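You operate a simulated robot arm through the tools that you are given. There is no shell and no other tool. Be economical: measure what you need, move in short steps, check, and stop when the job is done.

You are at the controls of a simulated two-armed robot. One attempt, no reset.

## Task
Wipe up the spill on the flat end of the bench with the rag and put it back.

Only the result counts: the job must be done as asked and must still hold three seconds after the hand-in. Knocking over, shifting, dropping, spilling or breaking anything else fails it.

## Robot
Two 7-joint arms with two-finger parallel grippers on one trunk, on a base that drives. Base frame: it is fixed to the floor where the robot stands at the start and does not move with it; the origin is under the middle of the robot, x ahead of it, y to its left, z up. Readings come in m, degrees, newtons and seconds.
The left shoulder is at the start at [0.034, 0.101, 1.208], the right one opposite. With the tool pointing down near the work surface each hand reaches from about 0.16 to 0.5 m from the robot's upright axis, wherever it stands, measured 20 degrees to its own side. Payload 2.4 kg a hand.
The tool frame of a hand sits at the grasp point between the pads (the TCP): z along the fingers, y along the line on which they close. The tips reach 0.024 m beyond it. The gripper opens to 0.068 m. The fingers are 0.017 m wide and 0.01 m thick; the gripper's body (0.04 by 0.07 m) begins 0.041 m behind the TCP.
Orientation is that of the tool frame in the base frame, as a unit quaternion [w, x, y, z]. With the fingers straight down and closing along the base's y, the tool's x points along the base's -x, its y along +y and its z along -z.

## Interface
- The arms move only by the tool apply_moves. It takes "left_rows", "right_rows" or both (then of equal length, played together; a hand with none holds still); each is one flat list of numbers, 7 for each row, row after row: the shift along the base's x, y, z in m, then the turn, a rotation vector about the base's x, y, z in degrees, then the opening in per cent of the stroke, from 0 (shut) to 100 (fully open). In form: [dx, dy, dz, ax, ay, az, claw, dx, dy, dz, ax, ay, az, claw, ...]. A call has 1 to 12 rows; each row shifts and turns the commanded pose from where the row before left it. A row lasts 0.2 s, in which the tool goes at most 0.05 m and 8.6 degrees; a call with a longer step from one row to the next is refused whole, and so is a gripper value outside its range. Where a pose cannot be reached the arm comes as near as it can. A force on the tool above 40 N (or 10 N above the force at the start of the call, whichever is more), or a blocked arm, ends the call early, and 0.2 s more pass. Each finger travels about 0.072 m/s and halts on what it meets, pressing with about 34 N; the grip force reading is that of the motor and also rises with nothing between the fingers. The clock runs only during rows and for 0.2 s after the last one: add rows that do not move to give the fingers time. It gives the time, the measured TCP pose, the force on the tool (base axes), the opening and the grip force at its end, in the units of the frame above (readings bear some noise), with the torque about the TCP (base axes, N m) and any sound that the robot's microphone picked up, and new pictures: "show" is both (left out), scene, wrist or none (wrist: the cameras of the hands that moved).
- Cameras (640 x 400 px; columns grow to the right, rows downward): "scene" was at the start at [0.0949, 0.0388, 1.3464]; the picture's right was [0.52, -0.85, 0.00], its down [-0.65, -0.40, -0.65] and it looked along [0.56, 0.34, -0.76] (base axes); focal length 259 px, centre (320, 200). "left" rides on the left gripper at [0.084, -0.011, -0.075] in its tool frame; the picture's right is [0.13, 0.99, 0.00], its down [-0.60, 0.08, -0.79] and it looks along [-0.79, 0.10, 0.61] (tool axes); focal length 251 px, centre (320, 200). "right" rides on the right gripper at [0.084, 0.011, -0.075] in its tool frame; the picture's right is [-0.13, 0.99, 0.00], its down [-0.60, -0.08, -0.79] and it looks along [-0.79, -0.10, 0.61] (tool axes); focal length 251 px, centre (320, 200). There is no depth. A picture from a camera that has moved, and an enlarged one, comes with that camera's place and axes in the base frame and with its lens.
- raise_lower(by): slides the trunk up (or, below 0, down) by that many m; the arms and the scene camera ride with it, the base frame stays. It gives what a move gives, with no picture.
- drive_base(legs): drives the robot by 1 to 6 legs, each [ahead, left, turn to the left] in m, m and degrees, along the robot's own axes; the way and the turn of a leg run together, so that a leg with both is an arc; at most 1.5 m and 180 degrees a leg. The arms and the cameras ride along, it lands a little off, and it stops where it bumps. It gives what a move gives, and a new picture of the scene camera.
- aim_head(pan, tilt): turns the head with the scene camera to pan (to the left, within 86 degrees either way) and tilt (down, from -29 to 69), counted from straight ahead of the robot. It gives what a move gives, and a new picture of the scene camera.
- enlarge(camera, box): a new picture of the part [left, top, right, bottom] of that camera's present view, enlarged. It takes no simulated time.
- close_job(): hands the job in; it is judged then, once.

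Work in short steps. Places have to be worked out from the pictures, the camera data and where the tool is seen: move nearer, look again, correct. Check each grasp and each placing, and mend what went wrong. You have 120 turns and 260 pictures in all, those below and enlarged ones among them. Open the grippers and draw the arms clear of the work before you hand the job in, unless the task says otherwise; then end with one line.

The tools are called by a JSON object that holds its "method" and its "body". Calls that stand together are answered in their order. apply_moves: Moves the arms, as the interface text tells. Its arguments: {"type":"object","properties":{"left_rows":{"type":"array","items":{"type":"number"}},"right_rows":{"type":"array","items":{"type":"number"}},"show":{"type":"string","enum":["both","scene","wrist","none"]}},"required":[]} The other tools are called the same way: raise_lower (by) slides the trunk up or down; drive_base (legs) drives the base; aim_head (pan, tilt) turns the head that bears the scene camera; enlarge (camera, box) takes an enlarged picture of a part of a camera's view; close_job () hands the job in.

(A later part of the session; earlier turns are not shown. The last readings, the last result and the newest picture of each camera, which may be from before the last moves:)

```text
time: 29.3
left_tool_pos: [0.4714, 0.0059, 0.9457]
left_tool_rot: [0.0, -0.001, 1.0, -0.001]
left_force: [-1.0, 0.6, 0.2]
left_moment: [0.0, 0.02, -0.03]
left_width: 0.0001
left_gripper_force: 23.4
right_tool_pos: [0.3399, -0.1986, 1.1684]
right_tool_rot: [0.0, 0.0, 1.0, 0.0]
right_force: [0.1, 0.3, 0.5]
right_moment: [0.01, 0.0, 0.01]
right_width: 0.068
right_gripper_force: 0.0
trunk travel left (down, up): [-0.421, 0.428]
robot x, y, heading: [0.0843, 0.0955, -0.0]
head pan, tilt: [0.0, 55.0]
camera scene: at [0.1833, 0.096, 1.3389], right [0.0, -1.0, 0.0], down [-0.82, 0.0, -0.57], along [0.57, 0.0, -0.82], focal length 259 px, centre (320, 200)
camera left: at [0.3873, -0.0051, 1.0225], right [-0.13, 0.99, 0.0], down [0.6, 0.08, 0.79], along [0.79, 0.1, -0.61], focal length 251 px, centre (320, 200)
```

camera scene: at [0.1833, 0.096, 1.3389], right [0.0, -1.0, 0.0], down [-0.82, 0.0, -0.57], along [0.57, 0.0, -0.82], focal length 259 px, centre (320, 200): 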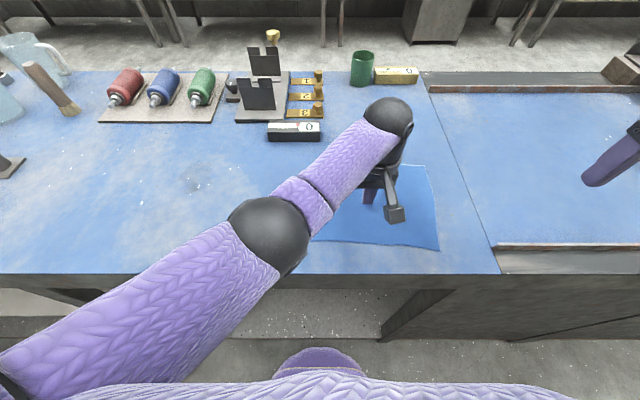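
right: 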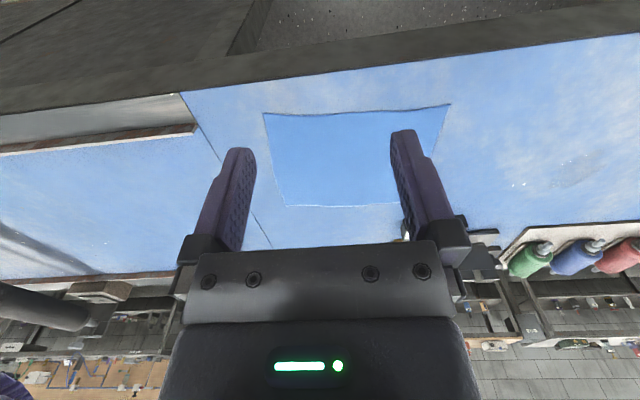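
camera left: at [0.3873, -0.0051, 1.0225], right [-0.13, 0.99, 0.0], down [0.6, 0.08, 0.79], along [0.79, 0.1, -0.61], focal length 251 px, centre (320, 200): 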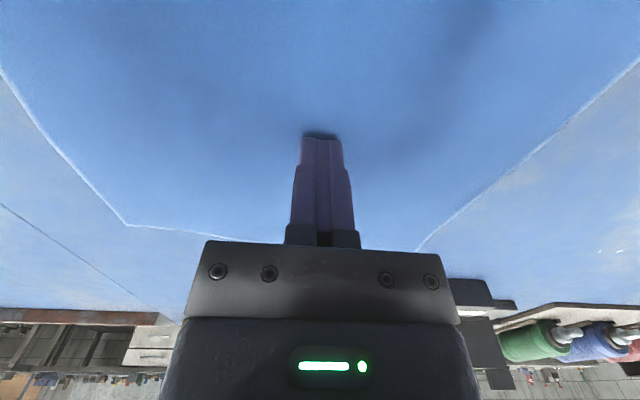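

The fingers closed on nothing and there is no contact force yet. I lower closed fingers until a real pressing force shows.

{"method": "apply_moves", "body": {"left_rows": [0, 0, -0.003, 0, 0, 0, 0, 0, 0, -0.002, 0, 0, 0, 0], "show": "none"}}

{"method": "apply_moves", "body": {"left_rows": [0, 0, -0.002, 0, 0, 0, 0, 0, 0, -0.002, 0, 0, 0, 0], "show": "wrist"}}

```text
time: 30.0
left_tool_pos: [0.4728, 0.0047, 0.9458]
left_tool_rot: [0.005, 0.0, 1.0, -0.001]
left_force: [0.6, 1.1, 18.3]
left_moment: [0.1, 0.1, 0.02]
left_width: 0.0003
left_gripper_force: 23.7
right_tool_pos: [0.3379, -0.1968, 1.17]
right_tool_rot: [0.001, -0.001, 1.0, -0.001]
right_force: [-0.2, 1.1, -0.8]
right_moment: [-0.01, 0.0, -0.02]
right_width: 0.0678
right_gripper_force: 0.0
trunk travel left (down, up): [-0.421, 0.428]
robot x, y, heading: [0.0826, 0.0994, 0.0]
head pan, tilt: [0.0, 55.0]
stopped in row 2 (left hand): the force on the tool passed its limit at 43 N (the readings are from after the stop); the commanded pose is now the measured one
```

```text
time: 30.4
left_tool_pos: [0.4724, 0.0039, 0.9452]
left_tool_rot: [0.008, 0.001, 1.0, -0.003]
left_force: [-0.9, 2.3, 18.1]
left_moment: [0.08, 0.13, 0.02]
left_width: 0.0
left_gripper_force: 23.7
right_tool_pos: [0.3383, -0.1975, 1.1689]
right_tool_rot: [0.001, -0.001, 1.0, 0.0]
right_force: [0.0, 0.0, -0.4]
right_moment: [0.0, 0.0, -0.01]
right_width: 0.0681
right_gripper_force: 0.2
trunk travel left (down, up): [-0.421, 0.428]
robot x, y, heading: [0.0835, 0.097, 0.0]
head pan, tilt: [0.0, 55.0]
stopped in row 2 (left hand): the force on the tool passed its limit at 45 N (the readings are from after the stop); the commanded pose is now the measured one
camera left: at [0.3879, -0.006, 1.0199], right [-0.13, 0.99, -0.01], down [0.59, 0.08, 0.8], along [0.8, 0.1, -0.6], focal length 251 px, centre (320, 200)
```

left: 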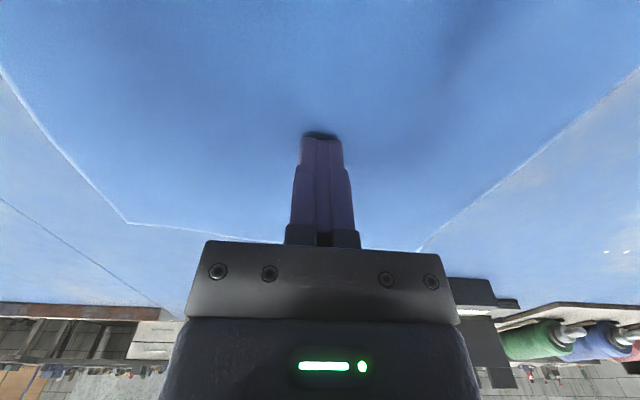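

Hard contact at TCP z≈0.945, pressing ~18 N. Test whether the rag follows a 2 cm sideways slide.

{"method": "apply_moves", "body": {"left_rows": [0, 0.01, 0, 0, 0, 0, 0, 0, 0.01, 0, 0, 0, 0, 0]}}

```text
time: 31.0
left_tool_pos: [0.4725, 0.0229, 0.9456]
left_tool_rot: [0.008, 0.0, 1.0, -0.004]
left_force: [-0.2, -7.4, 27.3]
left_moment: [-0.06, 0.15, 0.03]
left_width: 0.0
left_gripper_force: 22.7
right_tool_pos: [0.3378, -0.198, 1.1693]
right_tool_rot: [0.001, -0.001, 1.0, 0.0]
right_force: [-0.1, -0.3, 0.0]
right_moment: [0.02, -0.04, -0.06]
right_width: 0.0683
right_gripper_force: 0.0
trunk travel left (down, up): [-0.421, 0.428]
robot x, y, heading: [0.0844, 0.0931, 0.3]
head pan, tilt: [0.0, 55.0]
camera scene: at [0.1816, 0.0953, 1.3392], right [0.0, -1.0, 0.0], down [-0.82, 0.0, -0.57], along [0.57, 0.0, -0.82], focal length 259 px, centre (320, 200)
camera left: at [0.3877, 0.0126, 1.0199], right [-0.13, 0.99, -0.01], down [0.59, 0.08, 0.8], along [0.8, 0.1, -0.6], focal length 251 px, centre (320, 200)
```

scene: 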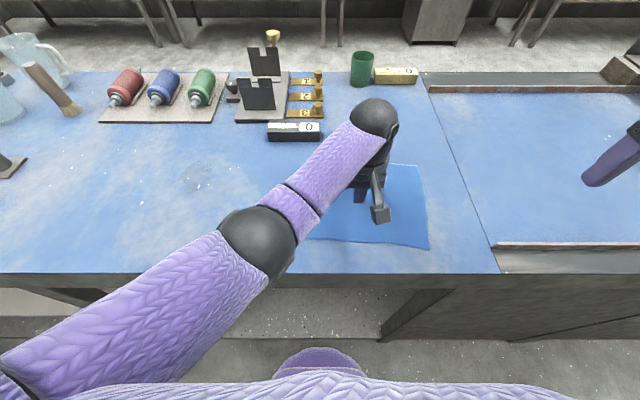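
left: 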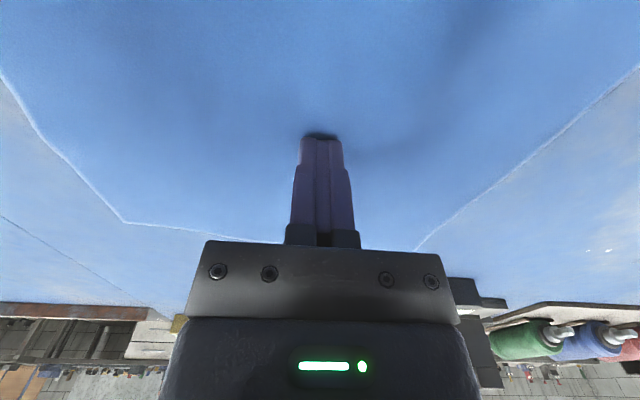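

The rag follows the pressed fingertips, staying flat. I drag it onward towards the spill, checking pressure.

{"method": "apply_moves", "body": {"left_rows": [0, 0.015, 0, 0, 0, 0, 0, 0, 0.02, 0, 0, 0, 0, 0, 0, 0.02, 0, 0, 0, 0, 0, 0, 0.02, 0, 0, 0, 0, 0, 0, 0.015, 0, 0, 0, 0, 0]}}

```text
time: 31.5
left_tool_pos: [0.4736, 0.0445, 0.945]
left_tool_rot: [0.01, 0.001, 1.0, -0.004]
left_force: [-2.1, -0.1, 15.1]
left_moment: [0.09, 0.17, 0.0]
left_width: 0.0
left_gripper_force: 23.3
right_tool_pos: [0.3383, -0.1981, 1.1686]
right_tool_rot: [0.001, -0.001, 1.0, 0.0]
right_force: [0.2, 0.0, -0.5]
right_moment: [-0.02, 0.0, 0.02]
right_width: 0.0679
right_gripper_force: 0.1
trunk travel left (down, up): [-0.421, 0.428]
robot x, y, heading: [0.081, 0.0952, 0.3]
head pan, tilt: [0.0, 55.0]
stopped in row 2 (left hand): the force on the tool passed its limit at 42 N (the readings are from after the stop); the commanded pose is now the measured one
camera scene: at [0.182, 0.0964, 1.3388], right [0.0, -1.0, 0.0], down [-0.82, 0.0, -0.57], along [0.57, 0.0, -0.82], focal length 259 px, centre (320, 200)
camera left: at [0.3884, 0.034, 1.0197], right [-0.13, 0.99, -0.01], down [0.59, 0.08, 0.8], along [0.8, 0.09, -0.6], focal length 251 px, centre (320, 200)
```

scene: 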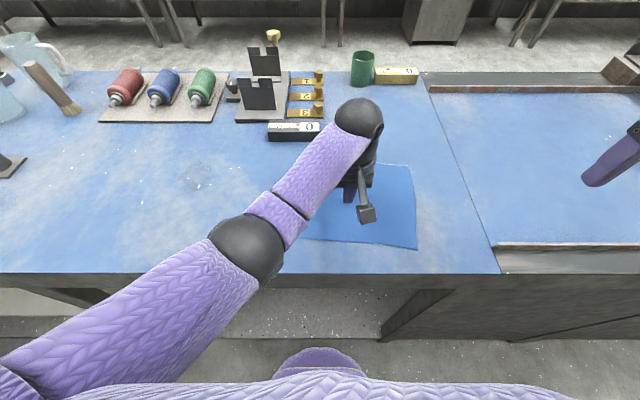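
left: 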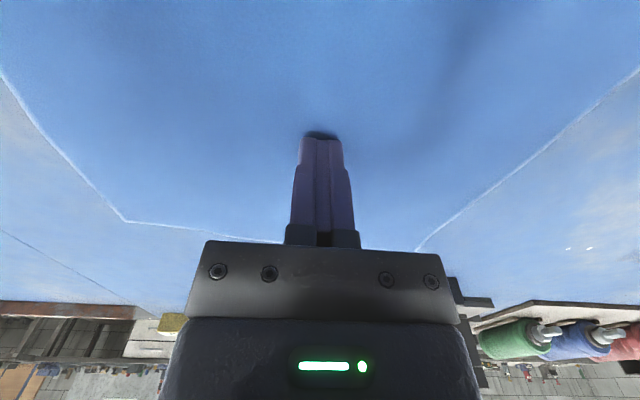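

Works well; pressure peaked over the limit, so I ease 0.5 mm and use smaller rows.

{"method": "apply_moves", "body": {"left_rows": [0, 0.006, 0.0005, 0, 0, 0, 0, 0, 0.012, 0, 0, 0, 0, 0, 0, 0.012, 0, 0, 0, 0, 0, 0, 0.012, 0, 0, 0, 0, 0, 0, 0.012, 0, 0, 0, 0, 0, 0, 0.012, 0, 0, 0, 0, 0, 0, 0.012, 0, 0, 0, 0, 0, 0, 0.006, 0, 0, 0, 0, 0]}}

```text
time: 33.3
left_tool_pos: [0.472, 0.1265, 0.9462]
left_tool_rot: [0.008, 0.001, 1.0, -0.004]
left_force: [-0.4, -6.3, 23.1]
left_moment: [-0.08, 0.12, 0.03]
left_width: 0.0
left_gripper_force: 23.5
right_tool_pos: [0.3377, -0.199, 1.1692]
right_tool_rot: [0.001, -0.001, 1.0, 0.0]
right_force: [0.1, 1.2, -0.1]
right_moment: [0.01, 0.01, 0.01]
right_width: 0.0682
right_gripper_force: 0.1
trunk travel left (down, up): [-0.421, 0.428]
robot x, y, heading: [0.0808, 0.0977, 0.3]
head pan, tilt: [0.0, 55.0]
camera scene: at [0.1818, 0.0951, 1.3391], right [0.0, -1.0, 0.0], down [-0.82, 0.0, -0.57], along [0.57, 0.0, -0.82], focal length 259 px, centre (320, 200)
camera left: at [0.3885, 0.1173, 1.0198], right [-0.13, 0.99, -0.01], down [0.59, 0.08, 0.8], along [0.8, 0.1, -0.6], focal length 251 px, centre (320, 200)
```

scene: 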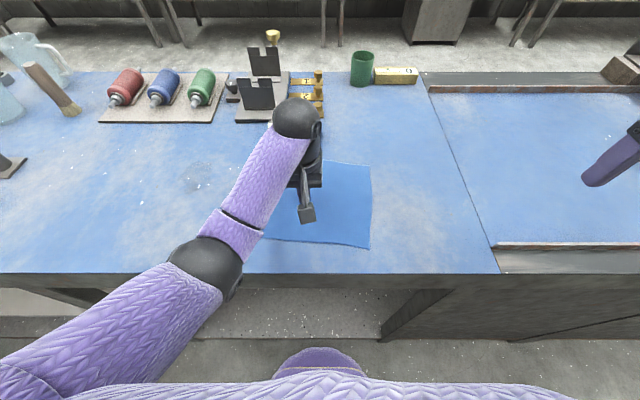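
left: 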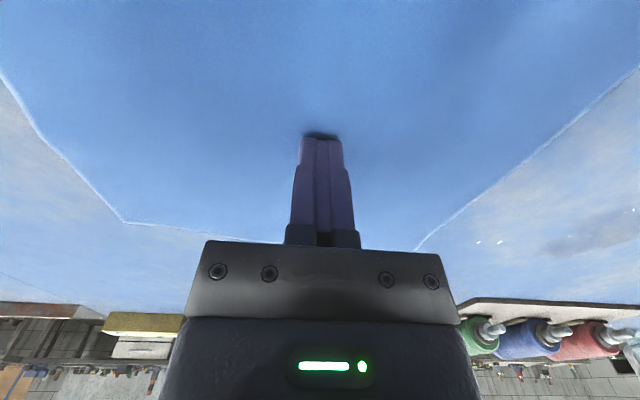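

Smooth, ~23 N. Continue another 0.13 m.

{"method": "apply_moves", "body": {"left_rows": [0, 0.006, 0, 0, 0, 0, 0, 0, 0.012, 0, 0, 0, 0, 0, 0, 0.012, 0, 0, 0, 0, 0, 0, 0.012, 0, 0, 0, 0, 0, 0, 0.012, 0, 0, 0, 0, 0, 0, 0.012, 0, 0, 0, 0, 0, 0, 0.012, 0, 0, 0, 0, 0, 0, 0.012, 0, 0, 0, 0, 0, 0, 0.012, 0, 0, 0, 0, 0, 0, 0.012, 0, 0, 0, 0, 0, 0, 0.006, 0, 0, 0, 0, 0]}}

```text
time: 35.7
left_tool_pos: [0.4721, 0.2482, 0.9449]
left_tool_rot: [0.008, 0.002, 1.0, -0.004]
left_force: [0.7, -5.6, 20.6]
left_moment: [-0.02, 0.11, 0.06]
left_width: 0.0
left_gripper_force: 23.5
right_tool_pos: [0.3383, -0.2, 1.1682]
right_tool_rot: [0.001, -0.001, 1.0, -0.001]
right_force: [-0.2, -0.6, 0.0]
right_moment: [-0.02, 0.02, 0.0]
right_width: 0.068
right_gripper_force: 0.0
trunk travel left (down, up): [-0.421, 0.428]
robot x, y, heading: [0.0833, 0.0974, -0.0]
head pan, tilt: [0.0, 55.0]
camera scene: at [0.182, 0.0949, 1.3391], right [0.0, -1.0, 0.0], down [-0.82, 0.0, -0.57], along [0.57, 0.0, -0.82], focal length 259 px, centre (320, 200)
camera left: at [0.3885, 0.2375, 1.0199], right [-0.13, 0.99, -0.01], down [0.59, 0.08, 0.8], along [0.8, 0.1, -0.6], focal length 251 px, centre (320, 200)
```

scene: 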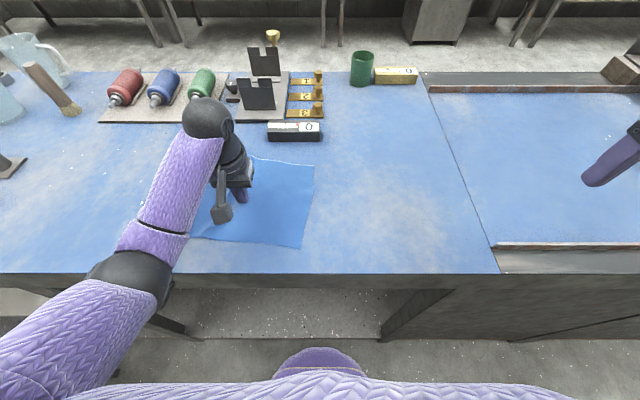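
left: 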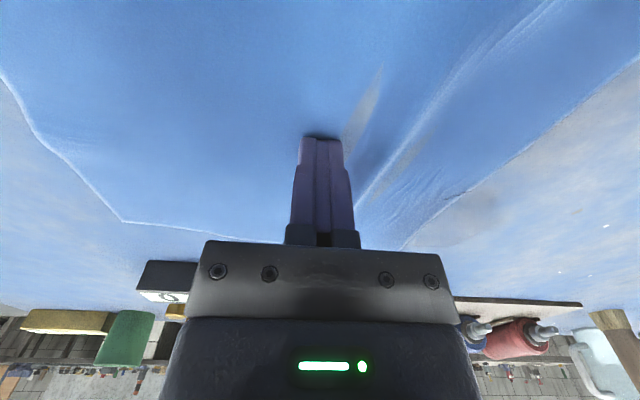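

The rag's leading edge is now over the spill's edge. Move diagonally so that its centre goes over the spill (≈0.52, 0.345).

{"method": "apply_moves", "body": {"left_rows": [0.006, 0.006, 0, 0, 0, 0, 0, 0.006, 0.012, 0, 0, 0, 0, 0, 0.006, 0.012, 0, 0, 0, 0, 0, 0.006, 0.012, 0, 0, 0, 0, 0, 0.006, 0.012, 0, 0, 0, 0, 0, 0.006, 0.012, 0, 0, 0, 0, 0, 0.006, 0.012, 0, 0, 0, 0, 0, 0.006, 0.012, 0, 0, 0, 0, 0, 0, 0.006, 0, 0, 0, 0, 0]}}

```text
time: 37.7
left_tool_pos: [0.5212, 0.3421, 0.945]
left_tool_rot: [0.009, 0.002, 1.0, -0.003]
left_force: [-0.6, -2.8, 12.0]
left_moment: [-0.08, 0.07, -0.01]
left_width: 0.0
left_gripper_force: 24.2
right_tool_pos: [0.3376, -0.1988, 1.1691]
right_tool_rot: [0.001, -0.001, 1.0, 0.0]
right_force: [-0.7, 0.4, -0.6]
right_moment: [0.04, 0.02, -0.02]
right_width: 0.0682
right_gripper_force: 0.1
trunk travel left (down, up): [-0.421, 0.428]
robot x, y, heading: [0.0847, 0.0991, 0.3]
head pan, tilt: [0.0, 55.0]
camera scene: at [0.1824, 0.095, 1.339], right [0.0, -1.0, 0.0], down [-0.82, 0.0, -0.57], along [0.57, 0.0, -0.82], focal length 259 px, centre (320, 200)
camera left: at [0.4366, 0.3332, 1.0199], right [-0.13, 0.99, -0.01], down [0.59, 0.08, 0.8], along [0.8, 0.1, -0.6], focal length 251 px, centre (320, 200)
```

scene: 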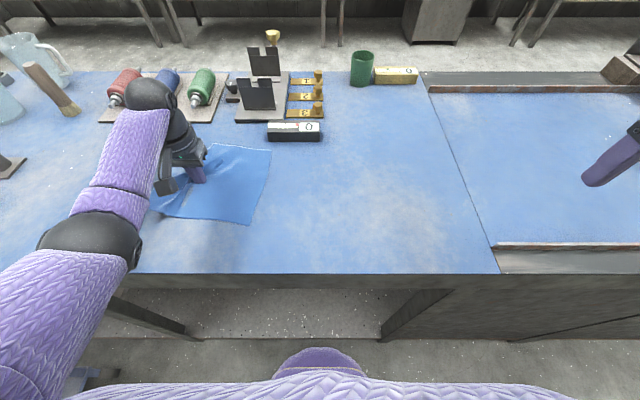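
left: 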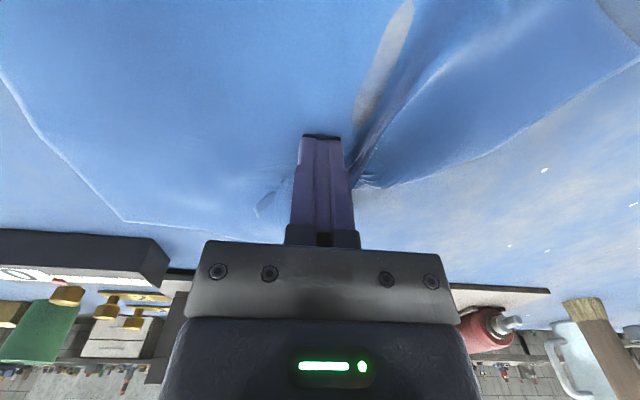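

The soft cloth buckles a little but is over the spill. Wipe with a few strokes around the spill.

{"method": "apply_moves", "body": {"left_rows": [0, 0.012, 0, 0, 0, 0, 0, 0, 0.012, 0, 0, 0, 0, 0, -0.012, 0, 0, 0, 0, 0, 0, -0.012, 0, 0, 0, 0, 0, 0, -0.012, 0, 0, 0, 0, 0, 0, 0, -0.012, 0, 0, 0, 0, 0, 0, -0.012, 0, 0, 0, 0, 0, 0, -0.012, 0, 0, 0, 0, 0, 0, -0.012, 0, 0, 0, 0, 0, 0, -0.012, 0, 0, 0, 0, 0, 0, -0.012, 0, 0, 0, 0, 0]}}

```text
time: 40.1
left_tool_pos: [0.4841, 0.2974, 0.9454]
left_tool_rot: [0.008, 0.001, 1.0, -0.004]
left_force: [-0.7, 8.5, 24.1]
left_moment: [0.28, 0.15, -0.08]
left_width: 0.0
left_gripper_force: 23.6
right_tool_pos: [0.3374, -0.1985, 1.1696]
right_tool_rot: [0.001, -0.001, 1.0, 0.0]
right_force: [-0.3, -0.4, -0.6]
right_moment: [0.01, 0.02, -0.01]
right_width: 0.0679
right_gripper_force: 0.0
trunk travel left (down, up): [-0.421, 0.428]
robot x, y, heading: [0.083, 0.0988, 0.2]
head pan, tilt: [0.0, 55.0]
camera scene: at [0.1816, 0.0965, 1.3391], right [0.0, -1.0, 0.0], down [-0.82, 0.0, -0.57], along [0.57, 0.0, -0.82], focal length 259 px, centre (320, 200)
camera left: at [0.3998, 0.2861, 1.0199], right [-0.13, 0.99, -0.01], down [0.59, 0.08, 0.8], along [0.8, 0.1, -0.6], focal length 251 px, centre (320, 200)
```

scene: 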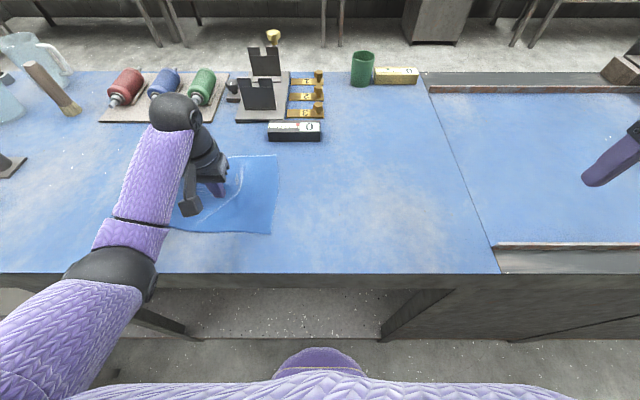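
left: 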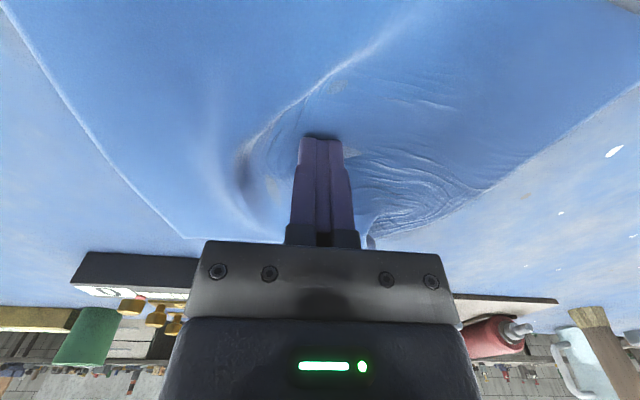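

Do one more loop over the spill (back up and across in x), then return.

{"method": "apply_moves", "body": {"left_rows": [0.01, 0.01, 0, 0, 0, 0, 0, 0.01, 0.01, 0, 0, 0, 0, 0, 0.01, 0.012, 0, 0, 0, 0, 0, 0.01, 0.012, 0, 0, 0, 0, 0, 0.005, 0.012, 0, 0, 0, 0, 0, 0, 0.012, 0, 0, 0, 0, 0, -0.012, 0, 0, 0, 0, 0, 0, -0.012, 0, 0, 0, 0, 0, 0, -0.012, 0, 0, 0, 0, 0, 0, 0.012, 0, 0, 0, 0, 0, 0, 0.012, 0, 0, 0, 0, 0, 0, 0.012, 0, 0, 0, 0, 0, 0]}}

{"method": "apply_moves", "body": {"left_rows": [0, -0.012, 0, 0, 0, 0, 0, 0, -0.012, 0, 0, 0, 0, 0, 0, -0.012, 0, 0, 0, 0, 0, 0, -0.012, 0, 0, 0, 0, 0, -0.005, -0.012, 0, 0, 0, 0, 0, -0.005, -0.012, 0, 0, 0, 0, 0, -0.005, -0.012, 0, 0, 0, 0, 0, -0.005, -0.012, 0, 0, 0, 0, 0, -0.005, -0.012, 0, 0, 0, 0, 0, -0.005, -0.012, 0, 0, 0, 0, 0, -0.005, -0.012, 0, 0, 0, 0, 0, -0.005, -0.012, 0, 0, 0, 0, 0]}}

```text
time: 42.7
left_tool_pos: [0.5292, 0.3645, 0.9454]
left_tool_rot: [0.008, 0.002, 1.0, -0.003]
left_force: [-3.6, -0.4, 11.8]
left_moment: [0.02, 0.16, -0.03]
left_width: 0.0
left_gripper_force: 23.8
right_tool_pos: [0.3386, -0.1989, 1.1685]
right_tool_rot: [0.001, -0.001, 1.0, 0.001]
right_force: [0.8, 0.4, -0.4]
right_moment: [0.02, 0.01, 0.02]
right_width: 0.068
right_gripper_force: 0.0
trunk travel left (down, up): [-0.421, 0.428]
robot x, y, heading: [0.0838, 0.0995, -0.1]
head pan, tilt: [0.0, 55.0]
camera scene: at [0.1817, 0.0955, 1.3391], right [0.0, -1.0, 0.0], down [-0.82, 0.0, -0.57], along [0.57, 0.0, -0.82], focal length 259 px, centre (320, 200)
camera left: at [0.4449, 0.3535, 1.02], right [-0.13, 0.99, -0.01], down [0.59, 0.08, 0.8], along [0.8, 0.1, -0.6], focal length 251 px, centre (320, 200)
```

scene: 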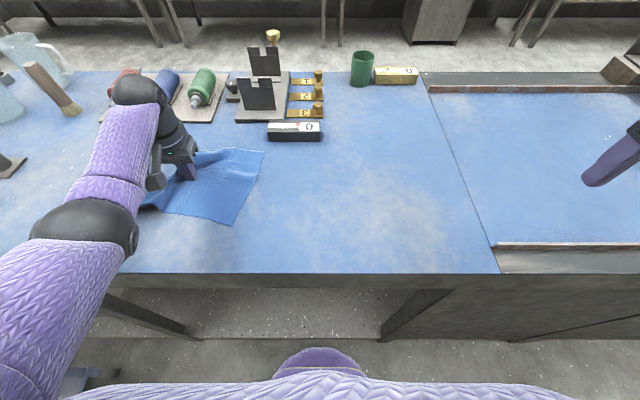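
left: 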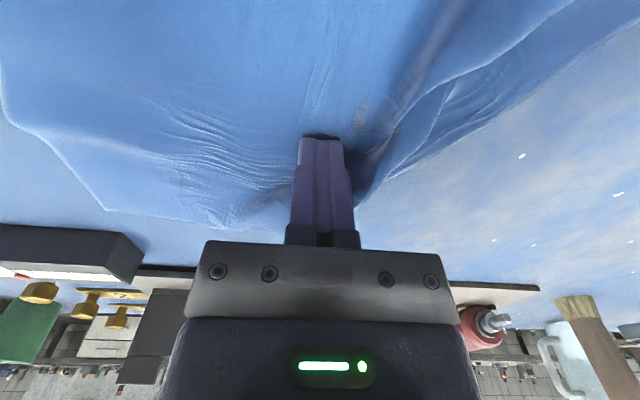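

```text
time: 45.3
left_tool_pos: [0.4911, 0.2203, 0.9447]
left_tool_rot: [0.009, 0.001, 1.0, -0.004]
left_force: [2.5, 5.4, 20.2]
left_moment: [0.22, 0.05, -0.06]
left_width: 0.0
left_gripper_force: 23.8
right_tool_pos: [0.3382, -0.198, 1.1687]
right_tool_rot: [0.001, -0.001, 1.0, -0.001]
right_force: [-0.1, 0.3, -0.6]
right_moment: [-0.02, 0.04, 0.02]
right_width: 0.0677
right_gripper_force: 0.1
trunk travel left (down, up): [-0.421, 0.428]
robot x, y, heading: [0.0855, 0.0974, -0.0]
head pan, tilt: [0.0, 55.0]
camera scene: at [0.1824, 0.0965, 1.3392], right [0.0, -1.0, 0.0], down [-0.82, 0.0, -0.57], along [0.57, 0.0, -0.82], focal length 259 px, centre (320, 200)
camera left: at [0.4061, 0.2105, 1.0198], right [-0.13, 0.99, -0.01], down [0.59, 0.08, 0.8], along [0.8, 0.1, -0.6], focal length 251 px, centre (320, 200)
```

scene: 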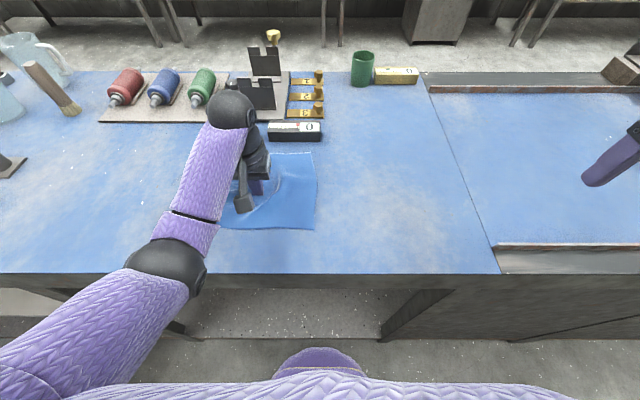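
left: 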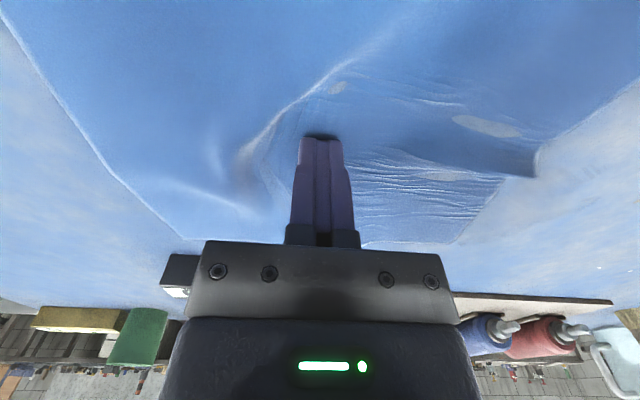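

Spill area is uncovered now; check it.

{"method": "enlarge", "body": {"camera": "scene", "box": [120, 130, 330, 250]}}

{"method": "enlarge", "body": {"camera": "left", "box": [420, 60, 640, 310]}}

```text
3.05 times, centred on (225, 190) of scene
camera zoom: at [0.1824, 0.0965, 1.3392], right [0.0, -1.0, 0.0], down [-0.82, 0.0, -0.57], along [0.57, 0.0, -0.82], focal length 789 px, centre (610, 230)
```

zoom: 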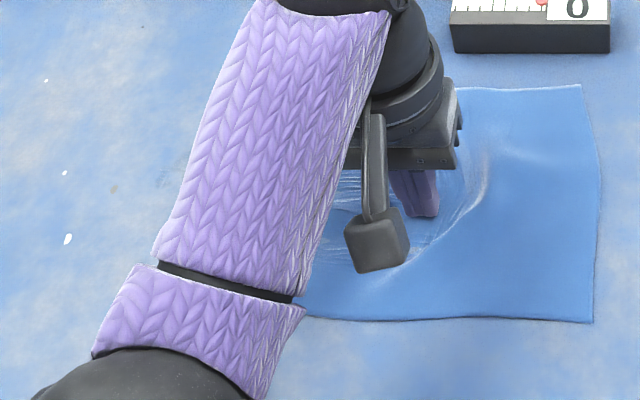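

```text
1.60 times, centred on (530, 185) of left
camera zoom: at [0.4061, 0.2105, 1.0198], right [-0.13, 0.99, -0.01], down [0.59, 0.08, 0.8], along [0.8, 0.1, -0.6], focal length 402 px, centre (-16, 224)
```

zoom: 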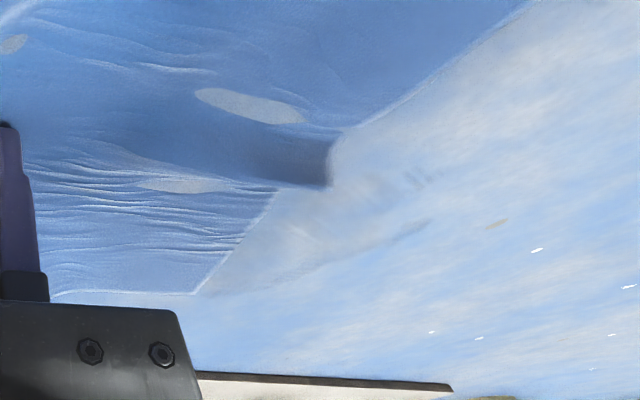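

Mostly gone; faint residue remains around (0.49–0.52, 0.365–0.39). I go back and wipe further to the left with fingertips passing over it.

{"method": "apply_moves", "body": {"left_rows": [0, 0.01, 0, 0, 0, 0, 0, 0, 0.015, 0, 0, 0, 0, 0, 0, 0.015, 0, 0, 0, 0, 0, 0, 0.015, 0, 0, 0, 0, 0, 0, 0.015, 0, 0, 0, 0, 0, 0, 0.015, 0, 0, 0, 0, 0, 0, 0.015, 0, 0, 0, 0, 0, 0, 0.015, 0, 0, 0, 0, 0, 0, 0.015, 0, 0, 0, 0, 0, 0, 0.015, 0, 0, 0, 0, 0, 0, 0.015, 0, 0, 0, 0, 0, 0, 0.015, 0, 0, 0, 0, 0]}}

{"method": "apply_moves", "body": {"left_rows": [0, 0.01, 0, 0, 0, 0, 0, 0.01, 0.01, 0, 0, 0, 0, 0, 0.015, 0, 0, 0, 0, 0, 0, 0.015, 0, 0, 0, 0, 0, 0, 0.015, -0.006, 0, 0, 0, 0, 0, 0, -0.015, 0, 0, 0, 0, 0, 0, -0.015, 0, 0, 0, 0, 0, -0.01, 0, 0, 0, 0, 0, 0, -0.015, 0, 0, 0, 0, 0, 0, -0.01, 0.012, 0, 0, 0, 0, 0, 0, 0.015, 0, 0, 0, 0, 0, 0, 0.015, 0, 0, 0, 0, 0]}}

```text
time: 47.9
left_tool_pos: [0.4911, 0.3957, 0.9457]
left_tool_rot: [0.007, 0.001, 1.0, -0.003]
left_force: [-0.1, -3.9, 9.7]
left_moment: [-0.04, 0.03, 0.02]
left_width: 0.0003
left_gripper_force: 23.1
right_tool_pos: [0.3388, -0.1999, 1.1695]
right_tool_rot: [0.002, -0.001, 1.0, 0.0]
right_force: [0.3, 0.0, 0.3]
right_moment: [0.0, -0.01, 0.02]
right_width: 0.0681
right_gripper_force: 0.0
trunk travel left (down, up): [-0.421, 0.428]
robot x, y, heading: [0.08, 0.1006, 0.2]
head pan, tilt: [0.0, 55.0]
camera scene: at [0.1825, 0.0952, 1.339], right [0.0, -1.0, 0.0], down [-0.82, 0.0, -0.57], along [0.57, 0.0, -0.82], focal length 259 px, centre (320, 200)
camera left: at [0.4055, 0.3852, 1.02], right [-0.13, 0.99, -0.01], down [0.59, 0.08, 0.8], along [0.8, 0.1, -0.6], focal length 251 px, centre (320, 200)
```

scene: 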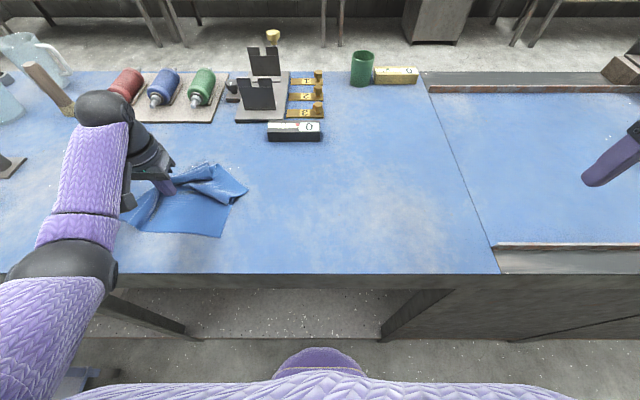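
left: 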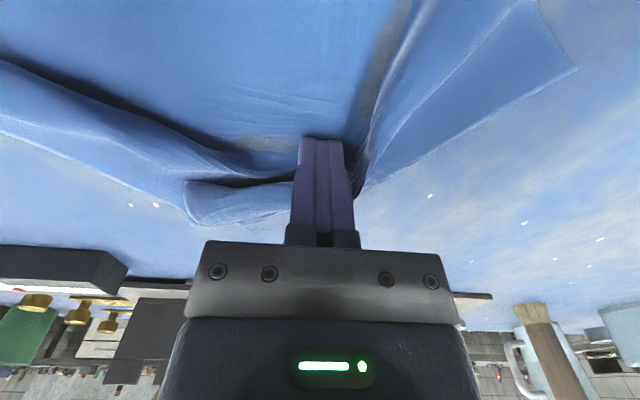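

```text
time: 50.5
left_tool_pos: [0.5109, 0.4199, 0.9446]
left_tool_rot: [0.007, 0.001, 1.0, -0.004]
left_force: [0.3, -3.6, 13.9]
left_moment: [-0.1, 0.1, -0.01]
left_width: 0.0
left_gripper_force: 23.3
right_tool_pos: [0.3397, -0.2002, 1.1686]
right_tool_rot: [0.001, 0.0, 1.0, 0.0]
right_force: [0.1, 0.8, 0.2]
right_moment: [-0.01, -0.01, -0.03]
right_width: 0.0678
right_gripper_force: 0.0
trunk travel left (down, up): [-0.421, 0.428]
robot x, y, heading: [0.0794, 0.0985, 0.3]
head pan, tilt: [0.0, 55.0]
camera scene: at [0.1822, 0.0948, 1.339], right [0.0, -1.0, 0.0], down [-0.82, 0.0, -0.57], along [0.57, 0.0, -0.82], focal length 259 px, centre (320, 200)
camera left: at [0.4254, 0.41, 1.02], right [-0.13, 0.99, -0.01], down [0.59, 0.08, 0.8], along [0.8, 0.1, -0.6], focal length 251 px, centre (320, 200)
```

scene: 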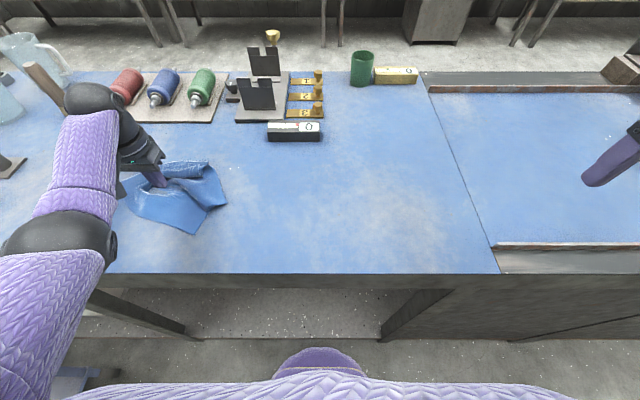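
left: 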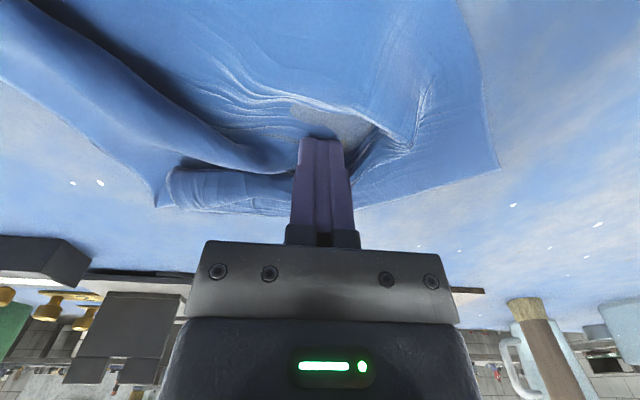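

The cloth is bunching; I stroke back across the spill to y≈0.27 and look at the result.

{"method": "apply_moves", "body": {"left_rows": [0.005, -0.01, 0, 0, 0, 0, 0, 0.005, -0.015, 0, 0, 0, 0, 0, 0, -0.015, 0, 0, 0, 0, 0, 0, -0.015, 0, 0, 0, 0, 0, 0, -0.015, 0, 0, 0, 0, 0, 0, -0.015, 0, 0, 0, 0, 0, 0, -0.015, 0, 0, 0, 0, 0, 0, -0.015, 0, 0, 0, 0, 0, -0.006, -0.015, 0, 0, 0, 0, 0, -0.006, -0.015, 0, 0, 0, 0, 0, -0.006, -0.015, 0, 0, 0, 0, 0, -0.006, -0.015, 0, 0, 0, 0, 0]}}

{"method": "enlarge", "body": {"camera": "left", "box": [420, 60, 640, 310]}}

```text
time: 53.1
left_tool_pos: [0.4955, 0.2463, 0.9455]
left_tool_rot: [0.008, 0.001, 1.0, -0.003]
left_force: [3.2, 6.4, 23.3]
left_moment: [0.23, 0.1, -0.09]
left_width: 0.0
left_gripper_force: 23.3
right_tool_pos: [0.3385, -0.1975, 1.1685]
right_tool_rot: [0.0, 0.0, 1.0, 0.0]
right_force: [-0.8, -0.1, 0.1]
right_moment: [0.02, -0.04, 0.0]
right_width: 0.0679
right_gripper_force: 0.1
trunk travel left (down, up): [-0.421, 0.428]
robot x, y, heading: [0.0841, 0.0966, -0.0]
head pan, tilt: [0.0, 55.0]
camera scene: at [0.1821, 0.0963, 1.3392], right [0.0, -1.0, 0.0], down [-0.82, 0.0, -0.57], along [0.57, 0.0, -0.82], focal length 259 px, centre (320, 200)
camera left: at [0.4111, 0.2359, 1.0198], right [-0.13, 0.99, -0.01], down [0.59, 0.08, 0.8], along [0.8, 0.1, -0.6], focal length 251 px, centre (320, 200)
```

scene: 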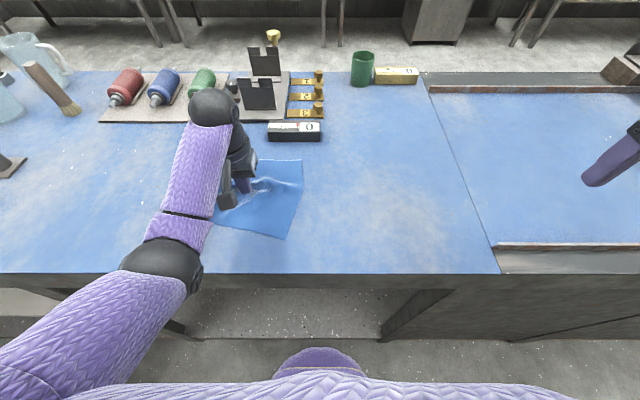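
left: 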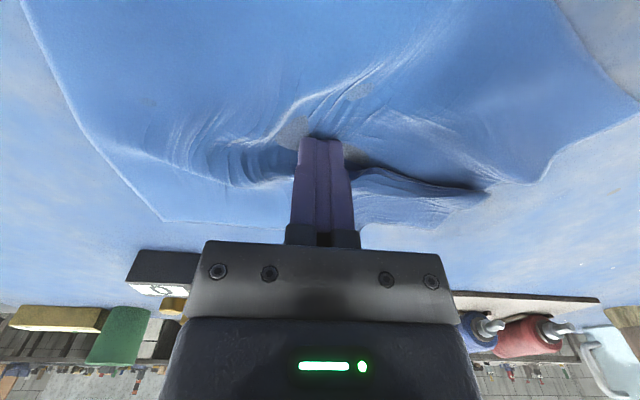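

```text
1.60 times, centred on (530, 185) of left
camera zoom: at [0.4111, 0.2359, 1.0198], right [-0.13, 0.99, -0.01], down [0.59, 0.08, 0.8], along [0.8, 0.1, -0.6], focal length 402 px, centre (-16, 224)
```

zoom: 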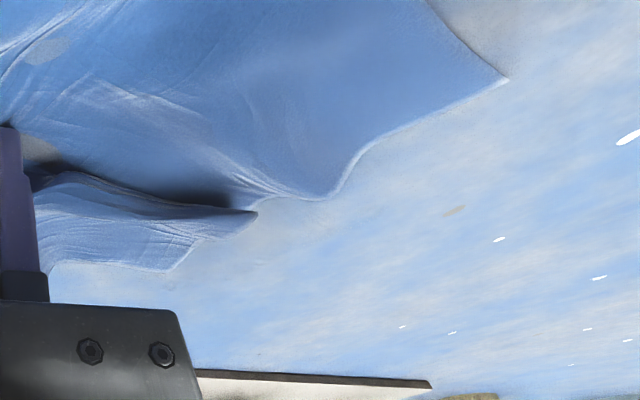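

The residue looks gone. Now drag the rag back towards its original place (fingertip ~0.471, 0.005).

{"method": "apply_moves", "body": {"left_rows": [-0.006, -0.01, 0, 0, 0, 0, 0, -0.006, -0.015, 0, 0, 0, 0, 0, -0.006, -0.015, 0, 0, 0, 0, 0, -0.006, -0.015, 0, 0, 0, 0, 0, 0, -0.015, 0, 0, 0, 0, 0, 0, -0.015, 0, 0, 0, 0, 0, 0, -0.015, 0, 0, 0, 0, 0, 0, -0.015, 0, 0, 0, 0, 0, 0, -0.015, 0, 0, 0, 0, 0, 0, -0.015, 0, 0, 0, 0, 0]}}

{"method": "enlarge", "body": {"camera": "scene", "box": [100, 120, 340, 260]}}

```text
time: 55.3
left_tool_pos: [0.4739, 0.1017, 0.9454]
left_tool_rot: [0.009, 0.002, 1.0, -0.005]
left_force: [-0.7, 5.5, 19.4]
left_moment: [0.22, 0.12, -0.05]
left_width: 0.0002
left_gripper_force: 23.6
right_tool_pos: [0.3397, -0.1981, 1.1689]
right_tool_rot: [0.002, -0.001, 1.0, 0.0]
right_force: [0.1, -0.1, 0.0]
right_moment: [0.0, 0.01, 0.01]
right_width: 0.0678
right_gripper_force: 0.1
trunk travel left (down, up): [-0.421, 0.428]
robot x, y, heading: [0.0844, 0.0988, 0.3]
head pan, tilt: [0.0, 55.0]
camera scene: at [0.1819, 0.0967, 1.3391], right [0.0, -1.0, 0.0], down [-0.82, 0.0, -0.57], along [0.57, 0.0, -0.82], focal length 259 px, centre (320, 200)
camera left: at [0.3875, 0.0911, 1.0199], right [-0.13, 0.99, -0.01], down [0.59, 0.08, 0.8], along [0.8, 0.1, -0.6], focal length 251 px, centre (320, 200)
```

scene: 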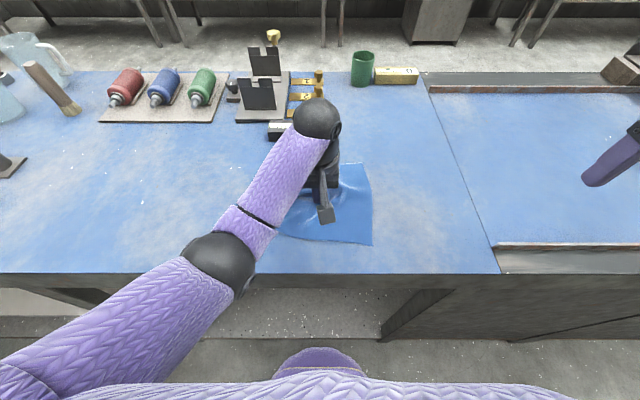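
left: 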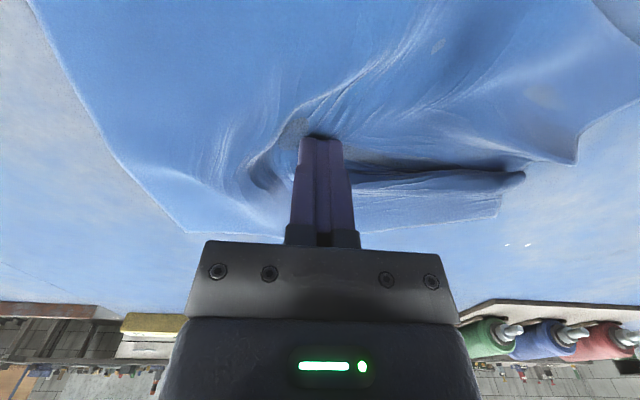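

```text
2.67 times, centred on (220, 190) of scene
camera zoom: at [0.1819, 0.0967, 1.3391], right [0.0, -1.0, 0.0], down [-0.82, 0.0, -0.57], along [0.57, 0.0, -0.82], focal length 690 px, centre (587, 227)
```

zoom: 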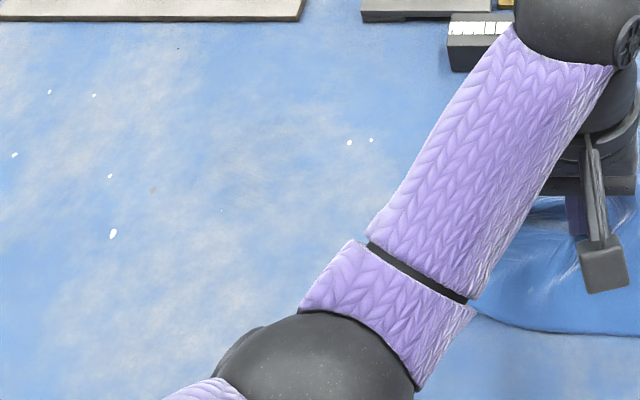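

The spill is gone. Continue the rest of the way to the right.

{"method": "apply_moves", "body": {"left_rows": [0, -0.01, 0, 0, 0, 0, 0, 0, -0.015, 0, 0, 0, 0, 0, 0, -0.015, 0, 0, 0, 0, 0, 0, -0.015, 0, 0, 0, 0, 0, 0, -0.015, 0, 0, 0, 0, 0, 0, -0.015, 0, 0, 0, 0, 0, 0, -0.015, 0, 0, 0, 0, 0, 0, -0.007, 0, 0, 0, 0, 0]}}

```text
time: 57.1
left_tool_pos: [0.4716, -0.005, 0.9463]
left_tool_rot: [0.008, 0.001, 1.0, -0.004]
left_force: [-0.2, 5.3, 18.7]
left_moment: [0.21, 0.1, -0.04]
left_width: 0.0001
left_gripper_force: 24.3
right_tool_pos: [0.3386, -0.1966, 1.1686]
right_tool_rot: [0.002, -0.001, 1.0, -0.001]
right_force: [0.7, -0.1, -0.2]
right_moment: [0.04, -0.01, -0.04]
right_width: 0.068
right_gripper_force: 0.1
trunk travel left (down, up): [-0.421, 0.428]
robot x, y, heading: [0.0799, 0.0978, 0.2]
head pan, tilt: [0.0, 55.0]
camera scene: at [0.1821, 0.0971, 1.3391], right [0.0, -1.0, 0.0], down [-0.82, 0.0, -0.57], along [0.57, 0.0, -0.82], focal length 259 px, centre (320, 200)
camera left: at [0.3875, -0.0155, 1.0199], right [-0.13, 0.99, -0.01], down [0.59, 0.08, 0.8], along [0.8, 0.1, -0.6], focal length 251 px, centre (320, 200)
```

scene: 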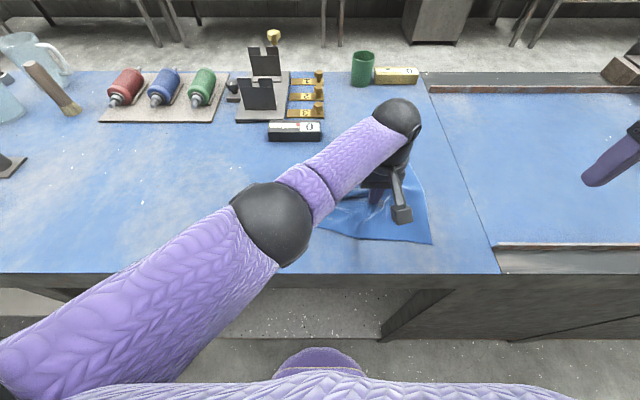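
left: 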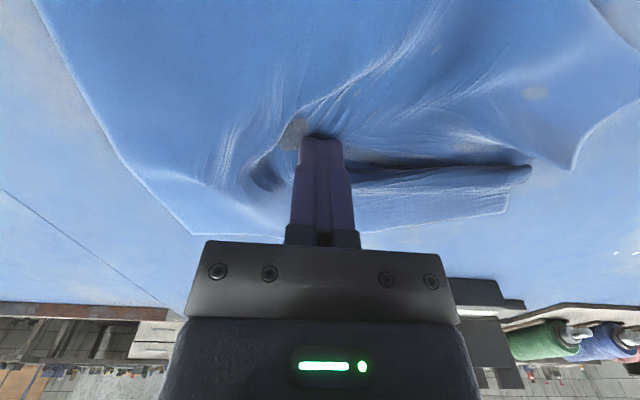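

Rag is back in place roughly. Lift the hand gently and move clear to view it.

{"method": "apply_moves", "body": {"left_rows": [0, 0, 0.005, 0, 0, 0, 0, 0, 0, 0.01, 0, 0, 0, 0, 0, 0, 0.03, 0, 0, 0, 0, 0, 0, 0.04, 0, 0, 0, 0, 0, 0.02, 0.03, 0, 0, 0, 0, -0.02, 0.04, 0, 0, 0, 0, 0, -0.02, 0.04, 0, 0, 0, 0, 0, -0.02, 0.04, 0, 0, 0, 0, 0, -0.02, 0.04, 0, 0, 0, 0, 0, -0.02, 0.04, 0, 0, 0, 0, 0]}}

{"method": "enlarge", "body": {"camera": "scene", "box": [280, 140, 480, 265]}}

```text
time: 59.3
left_tool_pos: [0.3735, 0.2167, 1.0583]
left_tool_rot: [0.007, 0.0, 1.0, -0.003]
left_force: [0.9, -0.5, -0.6]
left_moment: [0.01, 0.02, -0.05]
left_width: 0.0
left_gripper_force: 24.1
right_tool_pos: [0.3404, -0.1972, 1.1694]
right_tool_rot: [-0.001, -0.001, 1.0, 0.0]
right_force: [-0.2, 0.5, 0.2]
right_moment: [0.01, -0.01, 0.0]
right_width: 0.0682
right_gripper_force: 0.0
trunk travel left (down, up): [-0.421, 0.428]
robot x, y, heading: [0.0838, 0.0971, 0.0]
head pan, tilt: [0.0, 55.0]
camera scene: at [0.183, 0.0966, 1.339], right [0.0, -1.0, 0.0], down [-0.82, 0.0, -0.57], along [0.57, 0.0, -0.82], focal length 259 px, centre (320, 200)
camera left: at [0.2886, 0.2048, 1.1336], right [-0.13, 0.99, -0.01], down [0.59, 0.08, 0.8], along [0.8, 0.1, -0.6], focal length 251 px, centre (320, 200)
```

scene: 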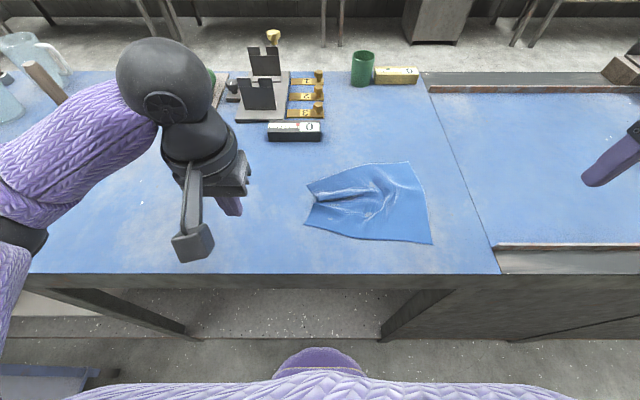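
left: 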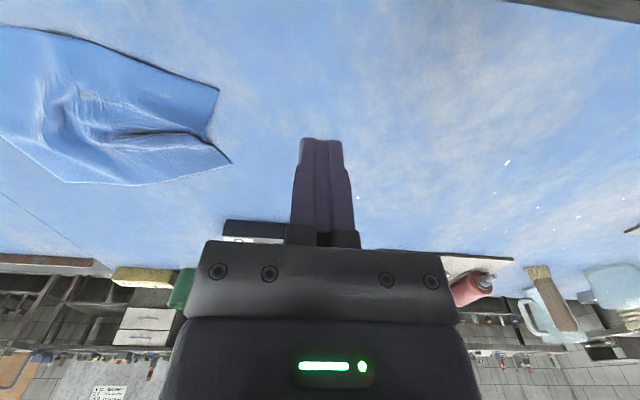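

```text
3.20 times, centred on (380, 202) of scene
camera zoom: at [0.183, 0.0966, 1.339], right [0.0, -1.0, 0.0], down [-0.82, 0.0, -0.57], along [0.57, 0.0, -0.82], focal length 829 px, centre (128, 192)
```

zoom: 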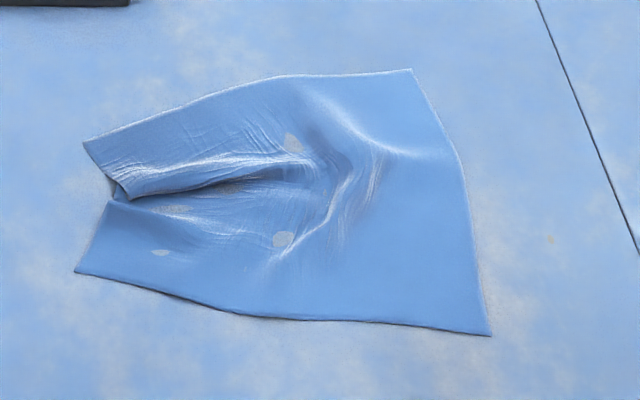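

The rag is back near its original outline, with its left side puckered. I smooth it: press on the far-left flap and pull it outward (+x).

{"method": "apply_moves", "body": {"left_rows": [0.033, -0.031, 0, 0, 0, 0, 0, 0.033, -0.031, 0, 0, 0, 0, 0, 0.033, -0.031, 0, 0, 0, 0, 0, 0.033, -0.031, 0, 0, 0, 0, 0, 0, 0, -0.04, 0, 0, 0, 0, 0, 0, -0.04, 0, 0, 0, 0, 0, 0, -0.02, 0, 0, 0, 0, 0, 0, -0.01, 0, 0, 0, 0, 0, 0, -0.004, 0, 0, 0, 0]}}

```text
time: 61.3
left_tool_pos: [0.5053, 0.0902, 0.9454]
left_tool_rot: [0.008, 0.001, 1.0, -0.004]
left_force: [0.3, -0.3, 4.2]
left_moment: [0.05, -0.01, -0.02]
left_width: 0.0
left_gripper_force: 23.8
right_tool_pos: [0.3387, -0.1985, 1.1692]
right_tool_rot: [0.0, 0.0, 1.0, 0.0]
right_force: [0.4, 0.2, -0.2]
right_moment: [0.0, -0.01, -0.01]
right_width: 0.0681
right_gripper_force: 0.1
trunk travel left (down, up): [-0.421, 0.428]
robot x, y, heading: [0.0834, 0.0998, 0.0]
head pan, tilt: [0.0, 55.0]
camera scene: at [0.1829, 0.096, 1.339], right [0.0, -1.0, 0.0], down [-0.82, 0.0, -0.57], along [0.57, 0.0, -0.82], focal length 259 px, centre (320, 200)
camera left: at [0.42, 0.0799, 1.0204], right [-0.13, 0.99, -0.01], down [0.59, 0.08, 0.8], along [0.8, 0.1, -0.6], focal length 251 px, centre (320, 200)
```

scene: 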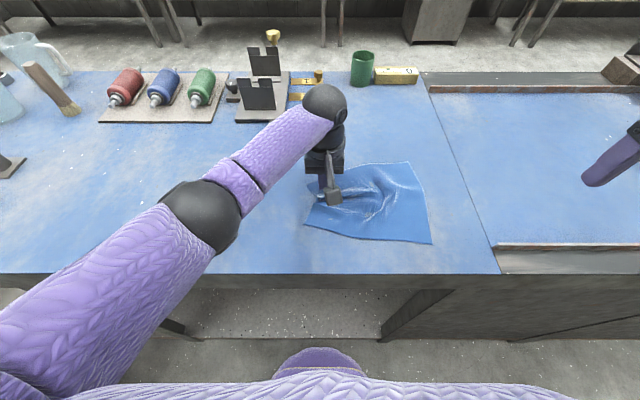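
left: 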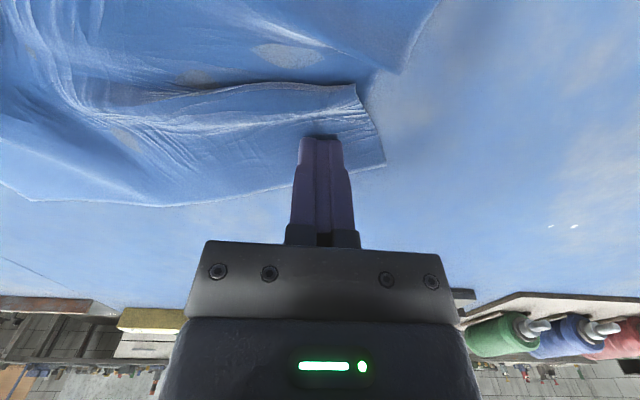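

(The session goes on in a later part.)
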